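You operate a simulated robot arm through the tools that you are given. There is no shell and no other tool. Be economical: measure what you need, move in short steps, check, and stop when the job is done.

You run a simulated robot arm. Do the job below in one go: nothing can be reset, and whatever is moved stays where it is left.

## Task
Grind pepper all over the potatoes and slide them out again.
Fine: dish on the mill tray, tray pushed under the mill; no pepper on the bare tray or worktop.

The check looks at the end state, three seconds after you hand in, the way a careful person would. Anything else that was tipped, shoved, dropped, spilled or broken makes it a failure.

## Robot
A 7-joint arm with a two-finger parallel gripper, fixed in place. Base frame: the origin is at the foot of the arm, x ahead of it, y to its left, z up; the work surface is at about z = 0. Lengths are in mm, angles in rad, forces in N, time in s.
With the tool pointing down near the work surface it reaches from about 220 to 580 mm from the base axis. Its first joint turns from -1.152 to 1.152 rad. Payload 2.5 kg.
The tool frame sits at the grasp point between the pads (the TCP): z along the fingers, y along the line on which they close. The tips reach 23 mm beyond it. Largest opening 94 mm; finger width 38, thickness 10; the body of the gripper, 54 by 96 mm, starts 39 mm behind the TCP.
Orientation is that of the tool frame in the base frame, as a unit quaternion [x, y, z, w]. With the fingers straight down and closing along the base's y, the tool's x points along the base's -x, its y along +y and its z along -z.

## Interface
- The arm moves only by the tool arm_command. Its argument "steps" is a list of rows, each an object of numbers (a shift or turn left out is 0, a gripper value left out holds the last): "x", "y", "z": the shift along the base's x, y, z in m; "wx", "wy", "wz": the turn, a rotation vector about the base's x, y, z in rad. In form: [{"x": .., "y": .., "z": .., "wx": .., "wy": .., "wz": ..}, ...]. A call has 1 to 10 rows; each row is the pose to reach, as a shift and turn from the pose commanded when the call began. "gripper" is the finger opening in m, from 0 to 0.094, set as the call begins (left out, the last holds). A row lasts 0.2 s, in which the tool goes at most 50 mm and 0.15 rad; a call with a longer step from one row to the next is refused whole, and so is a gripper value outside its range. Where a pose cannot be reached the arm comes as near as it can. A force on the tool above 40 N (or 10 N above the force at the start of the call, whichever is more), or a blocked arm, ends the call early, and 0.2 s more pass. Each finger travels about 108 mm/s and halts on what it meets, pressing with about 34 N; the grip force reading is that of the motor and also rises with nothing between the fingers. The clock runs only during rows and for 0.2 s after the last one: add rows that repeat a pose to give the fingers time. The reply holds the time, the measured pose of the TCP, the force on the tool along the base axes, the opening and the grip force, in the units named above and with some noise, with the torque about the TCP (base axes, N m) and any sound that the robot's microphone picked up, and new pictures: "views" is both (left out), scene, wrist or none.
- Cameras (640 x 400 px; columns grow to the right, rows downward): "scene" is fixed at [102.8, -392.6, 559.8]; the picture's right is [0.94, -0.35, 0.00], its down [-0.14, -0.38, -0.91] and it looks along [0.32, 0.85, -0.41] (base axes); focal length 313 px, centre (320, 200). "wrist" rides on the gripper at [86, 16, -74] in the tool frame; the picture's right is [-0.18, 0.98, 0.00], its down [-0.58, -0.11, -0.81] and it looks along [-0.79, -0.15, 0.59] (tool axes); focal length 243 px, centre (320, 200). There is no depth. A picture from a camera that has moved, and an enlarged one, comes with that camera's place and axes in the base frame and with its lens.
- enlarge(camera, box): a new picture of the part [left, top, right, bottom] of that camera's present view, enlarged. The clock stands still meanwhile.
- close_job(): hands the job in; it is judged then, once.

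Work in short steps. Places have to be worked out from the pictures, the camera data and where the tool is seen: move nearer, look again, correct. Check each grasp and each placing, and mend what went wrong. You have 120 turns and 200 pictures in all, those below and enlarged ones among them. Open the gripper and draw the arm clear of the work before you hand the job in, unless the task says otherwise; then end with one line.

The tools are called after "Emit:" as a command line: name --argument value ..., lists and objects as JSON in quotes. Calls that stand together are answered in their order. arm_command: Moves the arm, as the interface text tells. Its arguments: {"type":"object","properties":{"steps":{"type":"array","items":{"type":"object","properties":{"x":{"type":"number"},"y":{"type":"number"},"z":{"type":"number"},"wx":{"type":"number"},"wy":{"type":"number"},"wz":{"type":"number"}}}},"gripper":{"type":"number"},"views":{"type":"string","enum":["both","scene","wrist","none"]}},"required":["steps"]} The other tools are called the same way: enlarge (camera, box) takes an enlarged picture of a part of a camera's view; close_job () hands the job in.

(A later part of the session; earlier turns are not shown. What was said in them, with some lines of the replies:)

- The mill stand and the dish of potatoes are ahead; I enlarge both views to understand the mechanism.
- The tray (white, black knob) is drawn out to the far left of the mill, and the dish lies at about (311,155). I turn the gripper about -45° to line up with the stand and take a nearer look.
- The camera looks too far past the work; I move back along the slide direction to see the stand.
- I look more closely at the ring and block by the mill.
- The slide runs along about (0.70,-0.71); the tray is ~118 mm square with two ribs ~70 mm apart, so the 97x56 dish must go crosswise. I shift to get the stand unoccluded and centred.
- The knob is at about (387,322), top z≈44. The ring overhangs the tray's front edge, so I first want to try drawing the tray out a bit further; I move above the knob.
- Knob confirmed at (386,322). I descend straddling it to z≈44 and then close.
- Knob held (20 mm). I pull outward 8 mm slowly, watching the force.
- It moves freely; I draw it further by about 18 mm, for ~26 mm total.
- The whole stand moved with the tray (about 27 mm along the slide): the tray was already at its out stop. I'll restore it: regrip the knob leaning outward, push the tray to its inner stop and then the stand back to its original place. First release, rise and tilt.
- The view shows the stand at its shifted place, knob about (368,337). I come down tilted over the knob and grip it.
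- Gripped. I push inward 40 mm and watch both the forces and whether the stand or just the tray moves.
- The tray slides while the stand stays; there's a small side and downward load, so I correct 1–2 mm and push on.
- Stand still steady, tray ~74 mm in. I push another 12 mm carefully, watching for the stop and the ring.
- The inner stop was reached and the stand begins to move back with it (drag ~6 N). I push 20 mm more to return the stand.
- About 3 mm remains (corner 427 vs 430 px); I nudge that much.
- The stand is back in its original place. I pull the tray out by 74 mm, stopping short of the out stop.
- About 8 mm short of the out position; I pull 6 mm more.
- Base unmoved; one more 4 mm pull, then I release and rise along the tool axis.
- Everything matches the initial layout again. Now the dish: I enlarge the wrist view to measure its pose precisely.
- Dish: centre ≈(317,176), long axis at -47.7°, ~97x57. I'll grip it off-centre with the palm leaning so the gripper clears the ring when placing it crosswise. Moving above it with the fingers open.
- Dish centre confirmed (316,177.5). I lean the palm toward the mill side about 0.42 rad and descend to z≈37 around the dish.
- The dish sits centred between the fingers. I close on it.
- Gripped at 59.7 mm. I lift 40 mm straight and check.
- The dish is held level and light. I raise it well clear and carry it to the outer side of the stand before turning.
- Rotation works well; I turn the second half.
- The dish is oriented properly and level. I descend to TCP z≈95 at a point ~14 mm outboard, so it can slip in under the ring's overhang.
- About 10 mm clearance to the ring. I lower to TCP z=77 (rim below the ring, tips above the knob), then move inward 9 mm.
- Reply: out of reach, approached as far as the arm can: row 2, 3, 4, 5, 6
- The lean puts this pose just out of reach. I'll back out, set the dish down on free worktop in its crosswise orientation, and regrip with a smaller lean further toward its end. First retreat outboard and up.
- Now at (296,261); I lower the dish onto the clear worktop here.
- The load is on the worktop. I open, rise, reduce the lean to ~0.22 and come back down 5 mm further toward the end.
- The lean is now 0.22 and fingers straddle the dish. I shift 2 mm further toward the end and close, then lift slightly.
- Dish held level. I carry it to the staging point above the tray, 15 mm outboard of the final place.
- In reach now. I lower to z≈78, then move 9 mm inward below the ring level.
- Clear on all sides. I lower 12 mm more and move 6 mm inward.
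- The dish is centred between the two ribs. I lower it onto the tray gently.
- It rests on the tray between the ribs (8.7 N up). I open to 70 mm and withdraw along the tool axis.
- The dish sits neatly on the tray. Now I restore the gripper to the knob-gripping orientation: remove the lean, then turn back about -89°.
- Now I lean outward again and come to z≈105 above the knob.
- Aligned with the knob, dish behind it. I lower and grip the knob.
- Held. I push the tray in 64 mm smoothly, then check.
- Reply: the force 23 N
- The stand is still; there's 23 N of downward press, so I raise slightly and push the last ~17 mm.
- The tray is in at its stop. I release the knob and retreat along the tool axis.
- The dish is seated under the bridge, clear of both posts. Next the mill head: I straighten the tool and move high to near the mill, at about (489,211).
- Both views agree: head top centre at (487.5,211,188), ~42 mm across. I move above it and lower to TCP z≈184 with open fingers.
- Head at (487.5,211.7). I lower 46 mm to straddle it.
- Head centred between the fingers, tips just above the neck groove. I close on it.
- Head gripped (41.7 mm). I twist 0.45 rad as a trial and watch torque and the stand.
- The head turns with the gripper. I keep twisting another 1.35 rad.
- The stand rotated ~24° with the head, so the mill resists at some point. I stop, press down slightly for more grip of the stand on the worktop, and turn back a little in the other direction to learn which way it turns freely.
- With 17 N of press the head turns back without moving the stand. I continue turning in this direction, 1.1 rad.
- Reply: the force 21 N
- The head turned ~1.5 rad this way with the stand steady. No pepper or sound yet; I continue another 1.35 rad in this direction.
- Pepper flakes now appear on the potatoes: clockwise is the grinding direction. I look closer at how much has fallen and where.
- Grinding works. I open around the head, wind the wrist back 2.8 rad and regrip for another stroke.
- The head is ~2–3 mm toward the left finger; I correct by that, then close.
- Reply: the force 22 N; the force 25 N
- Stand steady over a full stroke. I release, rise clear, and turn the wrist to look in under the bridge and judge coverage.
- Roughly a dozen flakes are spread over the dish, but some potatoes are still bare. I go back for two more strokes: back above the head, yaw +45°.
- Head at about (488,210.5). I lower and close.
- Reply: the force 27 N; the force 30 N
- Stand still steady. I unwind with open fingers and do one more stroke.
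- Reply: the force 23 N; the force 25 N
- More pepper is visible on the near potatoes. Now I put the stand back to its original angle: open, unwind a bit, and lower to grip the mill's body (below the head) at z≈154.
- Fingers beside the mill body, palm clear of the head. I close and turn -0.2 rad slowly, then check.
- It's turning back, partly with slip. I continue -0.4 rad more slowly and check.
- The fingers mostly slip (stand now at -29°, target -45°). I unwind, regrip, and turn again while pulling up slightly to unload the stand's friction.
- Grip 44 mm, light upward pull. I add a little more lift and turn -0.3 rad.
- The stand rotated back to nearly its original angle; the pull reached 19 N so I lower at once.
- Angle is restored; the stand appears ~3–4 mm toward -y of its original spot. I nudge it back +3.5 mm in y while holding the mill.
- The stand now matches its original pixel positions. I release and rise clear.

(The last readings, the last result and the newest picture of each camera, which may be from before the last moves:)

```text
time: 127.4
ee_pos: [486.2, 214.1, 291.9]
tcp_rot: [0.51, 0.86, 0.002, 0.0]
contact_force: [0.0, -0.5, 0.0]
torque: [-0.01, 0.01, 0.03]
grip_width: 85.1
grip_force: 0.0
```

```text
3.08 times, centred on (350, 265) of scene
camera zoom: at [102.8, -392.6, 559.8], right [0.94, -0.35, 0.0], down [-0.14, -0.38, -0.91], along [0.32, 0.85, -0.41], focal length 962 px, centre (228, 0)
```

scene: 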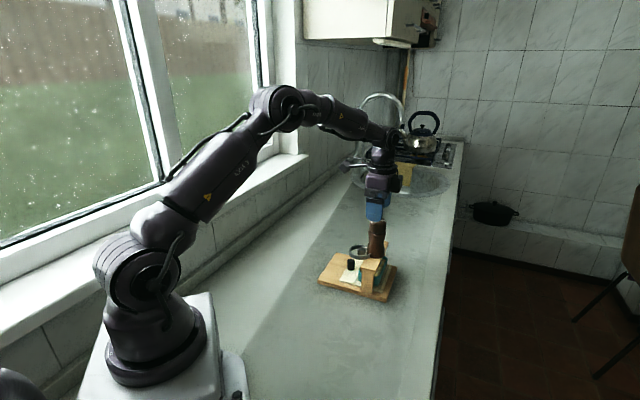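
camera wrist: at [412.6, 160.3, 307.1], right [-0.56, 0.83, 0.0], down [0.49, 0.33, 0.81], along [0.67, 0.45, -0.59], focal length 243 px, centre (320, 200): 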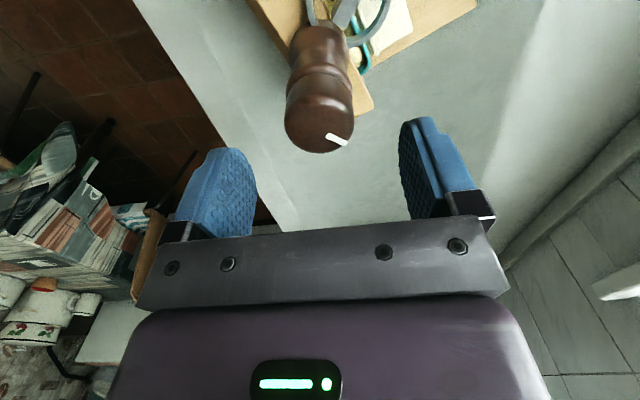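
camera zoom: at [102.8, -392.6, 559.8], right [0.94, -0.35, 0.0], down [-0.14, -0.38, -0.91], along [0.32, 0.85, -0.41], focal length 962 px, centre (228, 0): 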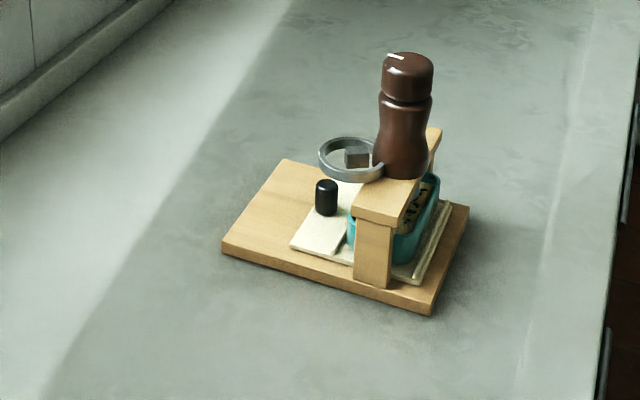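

Now to the tray: I move back outboard and set the wrist to the knob-gripping yaw and lean.

Emit:
arm_command --steps '[{"x": -0.03, "y": 0.03, "wz": 0.1}, {"x": -0.06, "y": 0.06, "wz": 0.2}, {"x": -0.09, "y": 0.09, "wz": 0.29}, {"x": -0.115, "y": 0.114, "wz": 0.29}, {"x": -0.115, "y": 0.114, "z": -0.04, "wz": 0.29}, {"x": -0.115, "y": 0.114, "z": -0.05, "wz": 0.29}]' --gripper 0.045 --views "none"

Emit:
arm_command --steps '[{"wx": -0.1, "wy": -0.1}, {"wx": -0.2, "wy": -0.2}, {"wx": -0.3, "wy": -0.3, "z": -0.02}, {"wx": -0.35, "wy": -0.35, "z": -0.04}, {"wx": -0.35, "wy": -0.35, "z": -0.045}, {"wx": -0.35, "wy": -0.35, "z": -0.045}]' --views "wrist"

Emit:
enlarge --camera "wrist" --box '[220, 0, 420, 130]'

```text
time: 128.8
ee_pos: [371.5, 329.0, 243.3]
tcp_rot: [0.379, 0.925, 0.002, 0.0]
contact_force: [0.2, 0.5, 1.0]
torque: [0.01, 0.02, -0.03]
grip_width: 45.0
grip_force: 0.2
```

```text
time: 130.2
ee_pos: [372.7, 327.5, 199.0]
tcp_rot: [0.368, 0.897, -0.093, 0.226]
contact_force: [-0.2, 0.4, -0.1]
torque: [0.01, 0.02, 0.02]
grip_width: 44.7
grip_force: 0.1
camera wrist: at [304.2, 417.5, 224.0], right [0.81, 0.59, 0.09], down [0.02, -0.17, 0.99], along [0.59, -0.79, -0.14], focal length 243 px, centre (320, 200)
```

wrist: 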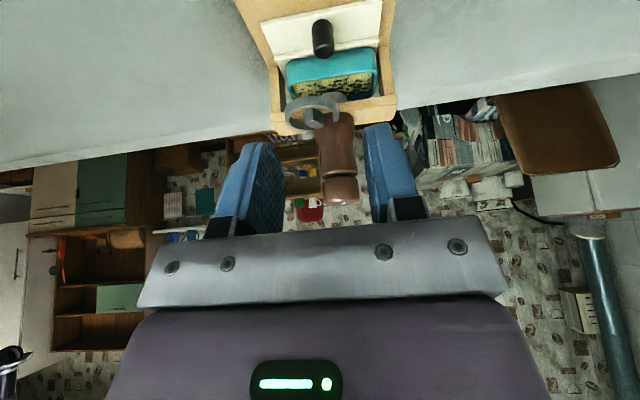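

```text
3.08 times, centred on (320, 65) of wrist
camera zoom: at [304.2, 417.5, 224.0], right [0.81, 0.59, 0.09], down [0.02, -0.17, 0.99], along [0.59, -0.79, -0.14], focal length 746 px, centre (320, 615)
```

zoom: 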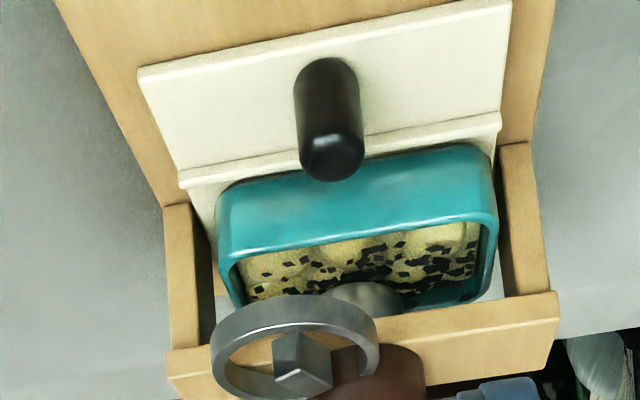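

Pepper now covers the potatoes well with none on the tray. Knob at (444,258); I approach along the tool axis to grip it at about (437,264,55).

Emit:
arm_command --steps '[{"x": 0.0, "y": 0.0, "z": -0.03}, {"x": 0.015, "y": -0.015, "z": -0.05}, {"x": 0.032, "y": -0.031, "z": -0.072}, {"x": 0.047, "y": -0.046, "z": -0.1}, {"x": 0.056, "y": -0.055, "z": -0.124}, {"x": 0.061, "y": -0.06, "z": -0.136}, {"x": 0.064, "y": -0.063, "z": -0.143}, {"x": 0.064, "y": -0.063, "z": -0.143}]' --views "wrist"

Emit:
enlarge --camera "scene" --box '[310, 205, 400, 305]'

```text
time: 132.0
ee_pos: [435.5, 263.7, 55.1]
tcp_rot: [0.368, 0.897, -0.093, 0.226]
contact_force: [-0.3, 0.2, -0.6]
torque: [-0.01, -0.01, 0.01]
grip_width: 44.9
grip_force: 0.1
camera wrist: at [368.3, 353.9, 79.8], right [0.81, 0.59, 0.09], down [0.02, -0.17, 0.99], along [0.59, -0.79, -0.14], focal length 243 px, centre (320, 200)
```

wrist: 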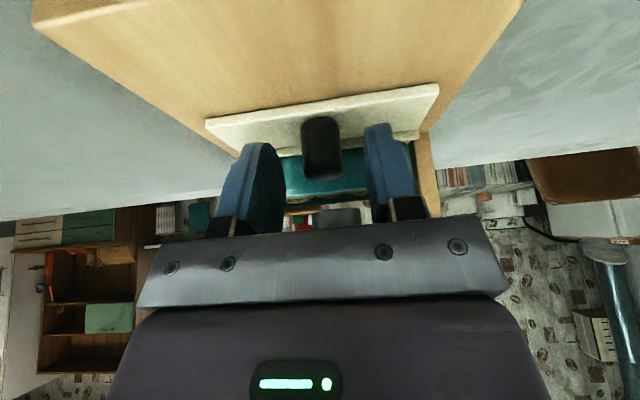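

```text
4.00 times, centred on (355, 255) of scene
camera zoom: at [102.8, -392.6, 559.8], right [0.94, -0.35, 0.0], down [-0.14, -0.38, -0.91], along [0.32, 0.85, -0.41], focal length 1251 px, centre (180, -20)
```

zoom: 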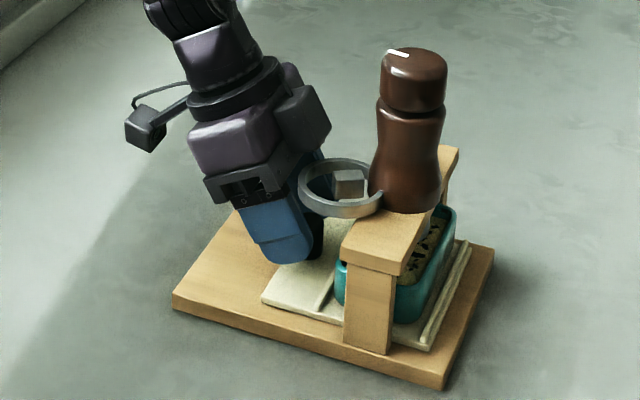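

Knob between the fingers. I close and pull out 74 mm smoothly.

Emit:
arm_command --steps '[{"z": 0}, {"z": 0}, {"z": 0}]' --gripper 0.01 --views "none"

Emit:
arm_command --steps '[{"x": -0.003, "y": 0.003}, {"x": -0.008, "y": 0.008}, {"x": -0.014, "y": 0.014}, {"x": -0.021, "y": 0.021}, {"x": -0.028, "y": 0.028}, {"x": -0.035, "y": 0.035}, {"x": -0.042, "y": 0.0425}, {"x": -0.048, "y": 0.0485}, {"x": -0.052, "y": 0.0525}, {"x": -0.052, "y": 0.0525}]' --views "wrist"

Emit:
enlarge --camera "scene" --box '[280, 200, 420, 330]'

```text
time: 132.8
ee_pos: [436.3, 265.3, 54.7]
tcp_rot: [0.368, 0.897, -0.093, 0.226]
contact_force: [4.9, 3.9, 0.2]
torque: [-0.05, 0.23, 0.17]
grip_width: 19.9
grip_force: 33.2
```

```text
time: 135.0
ee_pos: [383.3, 319.0, 55.8]
tcp_rot: [0.368, 0.897, -0.093, 0.226]
contact_force: [0.3, 1.0, 0.0]
torque: [0.68, 0.23, 0.12]
grip_width: 19.9
grip_force: 34.0
camera wrist: at [315.8, 408.4, 80.8], right [0.81, 0.59, 0.09], down [0.02, -0.17, 0.99], along [0.59, -0.79, -0.15], focal length 243 px, centre (320, 200)
```

wrist: 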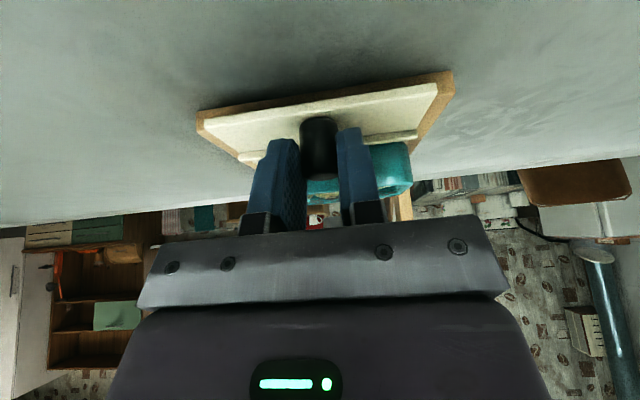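

```text
3.08 times, centred on (350, 265) of scene
camera zoom: at [102.9, -392.5, 559.9], right [0.94, -0.35, 0.0], down [-0.14, -0.38, -0.91], along [0.32, 0.85, -0.41], focal length 962 px, centre (228, 0)
```

zoom: 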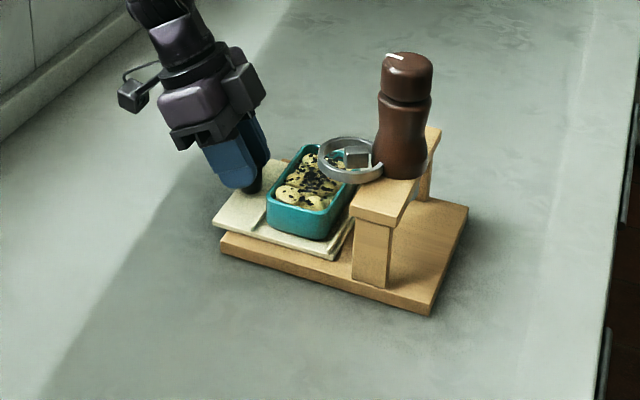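

The tray is out apart from ~7 mm; I pull 5.5 mm more, then check for coverage.

Emit:
arm_command --steps '[{"x": -0.002, "y": 0.002}, {"x": -0.004, "y": 0.004}, {"x": -0.004, "y": 0.004}]' --views "none"

Emit:
enlarge --camera "scene" --box '[280, 200, 420, 330]'

Emit:
enlarge --camera "scene" --box '[330, 235, 380, 290]'

```text
time: 135.8
ee_pos: [380.7, 322.7, 55.3]
tcp_rot: [0.367, 0.897, -0.093, 0.227]
contact_force: [0.1, -0.6, -0.3]
torque: [0.13, -0.26, 0.0]
grip_width: 19.8
grip_force: 34.1
```

```text
3.08 times, centred on (350, 265) of scene
camera zoom: at [102.9, -392.5, 559.9], right [0.94, -0.35, 0.0], down [-0.14, -0.38, -0.91], along [0.32, 0.85, -0.41], focal length 962 px, centre (228, 0)
```

zoom: 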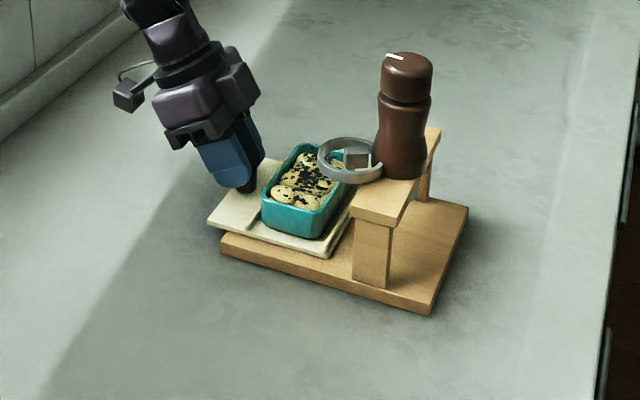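

```text
7.27 times, centred on (355, 262) of scene
camera zoom: at [102.9, -392.5, 559.9], right [0.94, -0.35, 0.0], down [-0.14, -0.38, -0.91], along [0.32, 0.85, -0.41], focal length 2274 px, centre (66, -254)
```

zoom: 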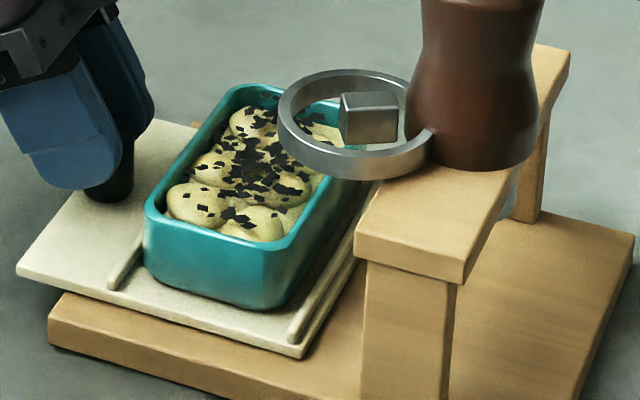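

Stand unmoved and tray clean. A last 2 mm pull, then I release and back off to view all the potatoes.

Emit:
arm_command --steps '[{"x": -0.0014, "y": 0.0014}, {"x": -0.0014, "y": 0.0014}]' --views "none"

Emit:
arm_command --steps '[{"z": 0}, {"z": 0}, {"x": -0.008, "y": 0.008, "z": 0.018}, {"x": -0.018, "y": 0.018, "z": 0.045}, {"x": -0.03, "y": 0.03, "z": 0.085}, {"x": -0.03, "y": 0.03, "z": 0.13}, {"x": -0.03, "y": 0.03, "z": 0.16, "wx": 0.1, "wy": 0.1}, {"x": -0.03, "y": 0.03, "z": 0.17, "wx": 0.2, "wy": 0.2}, {"x": -0.03, "y": 0.03, "z": 0.17, "wx": 0.3, "wy": 0.3}, {"x": -0.03, "y": 0.03, "z": 0.17, "wx": 0.35, "wy": 0.35}]' --gripper 0.06

Emit:
enlarge --camera "wrist" --box '[240, 20, 420, 180]'

Emit:
enlarge --camera "scene" --box '[280, 200, 420, 330]'

```text
time: 136.4
ee_pos: [378.9, 322.8, 56.6]
tcp_rot: [0.368, 0.897, -0.093, 0.225]
contact_force: [-0.7, -1.0, 0.3]
torque: [-0.22, -0.57, -0.1]
grip_width: 20.1
grip_force: 33.9
```

```text
time: 138.6
ee_pos: [349.5, 353.1, 227.7]
tcp_rot: [0.379, 0.925, 0.002, 0.0]
contact_force: [-0.3, 0.3, -0.5]
torque: [0.02, 0.02, 0.01]
grip_width: 60.0
grip_force: 0.1
camera wrist: at [298.7, 425.0, 302.4], right [0.82, 0.57, 0.0], down [0.34, -0.49, 0.8], along [0.46, -0.66, -0.59], focal length 243 px, centre (320, 200)
```

scene: 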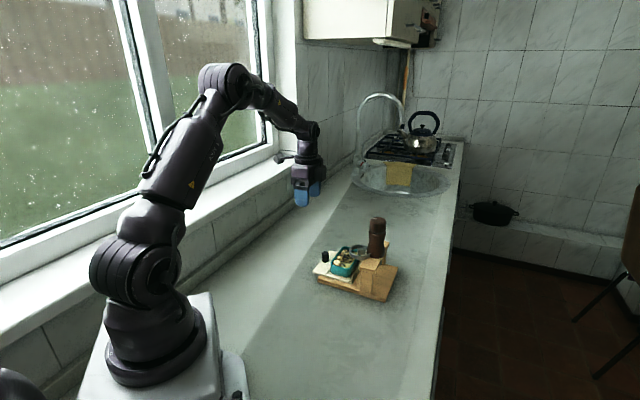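
wrist: 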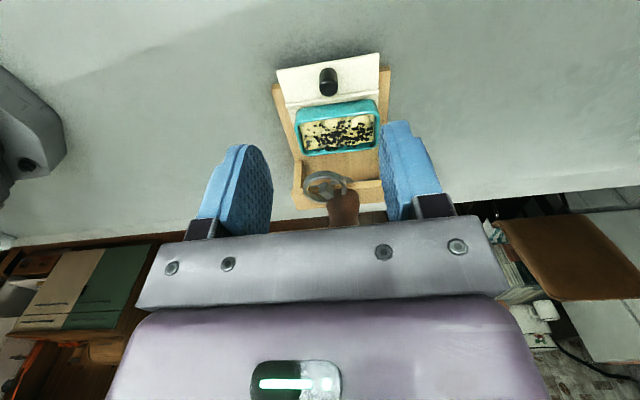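

```text
2.50 times, centred on (330, 100) of wrist
camera zoom: at [298.7, 425.0, 302.4], right [0.82, 0.57, 0.0], down [0.34, -0.49, 0.8], along [0.46, -0.66, -0.59], focal length 606 px, centre (295, 450)
```

zoom: 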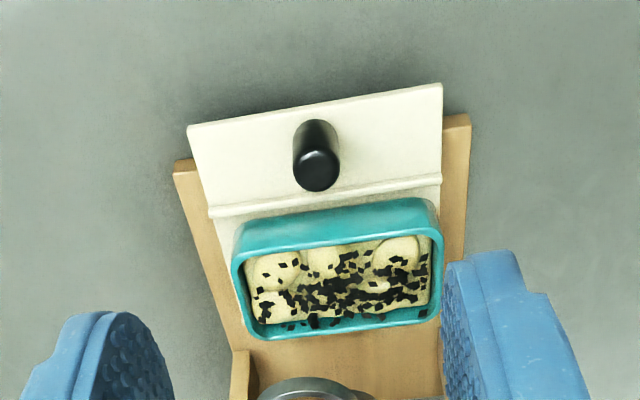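

```text
3.08 times, centred on (350, 265) of scene
camera zoom: at [102.8, -392.6, 559.8], right [0.94, -0.35, 0.0], down [-0.14, -0.38, -0.91], along [0.32, 0.85, -0.41], focal length 962 px, centre (228, 0)
```

zoom: 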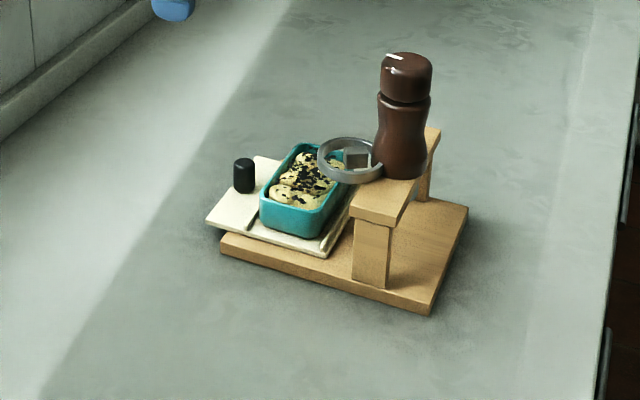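

All six potatoes carry pepper. I check closely that none lies on the rim side, tray or base.

Emit:
enlarge --camera "wrist" --box '[295, 85, 385, 165]'

Emit:
enlarge --camera "scene" --box '[330, 232, 400, 302]'

```text
5.00 times, centred on (340, 125) of wrist
camera zoom: at [298.7, 425.0, 302.4], right [0.82, 0.57, 0.0], down [0.34, -0.49, 0.8], along [0.46, -0.66, -0.59], focal length 1213 px, centre (220, 575)
```

zoom: 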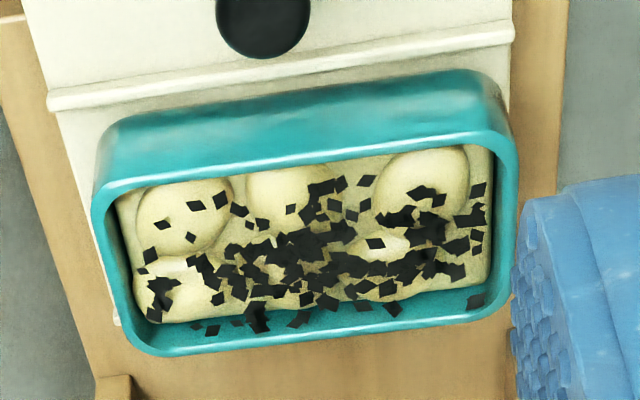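

```text
5.71 times, centred on (365, 267) of scene
camera zoom: at [102.8, -392.6, 559.8], right [0.94, -0.35, 0.0], down [-0.14, -0.38, -0.91], along [0.32, 0.85, -0.41], focal length 1787 px, centre (63, -183)
```

zoom: 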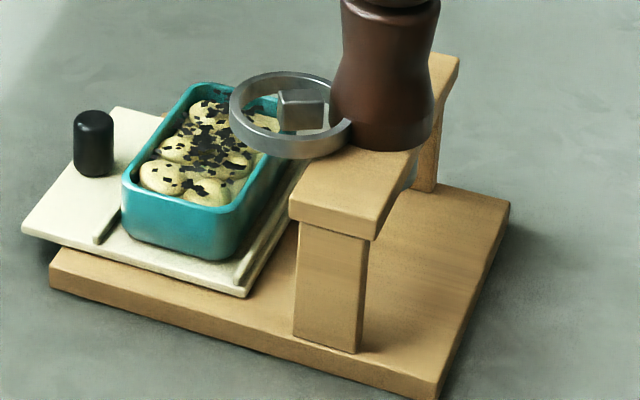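

All potatoes are peppered, with none on the tray or worktop. The stand is back in place with the tray slid out, and the arm is clear with its gripper open, so I hand in.

Emit:
close_job

```text
The job is handed in.
```

The potatoes have pepper on all six pieces and the tray is slid back out with the dish on it; I saw no pepper on the tray or worktop. The mill stand was dragged about 27 mm and turned about 24° along the way, and I moved it back to within a few millimetres of where it started.
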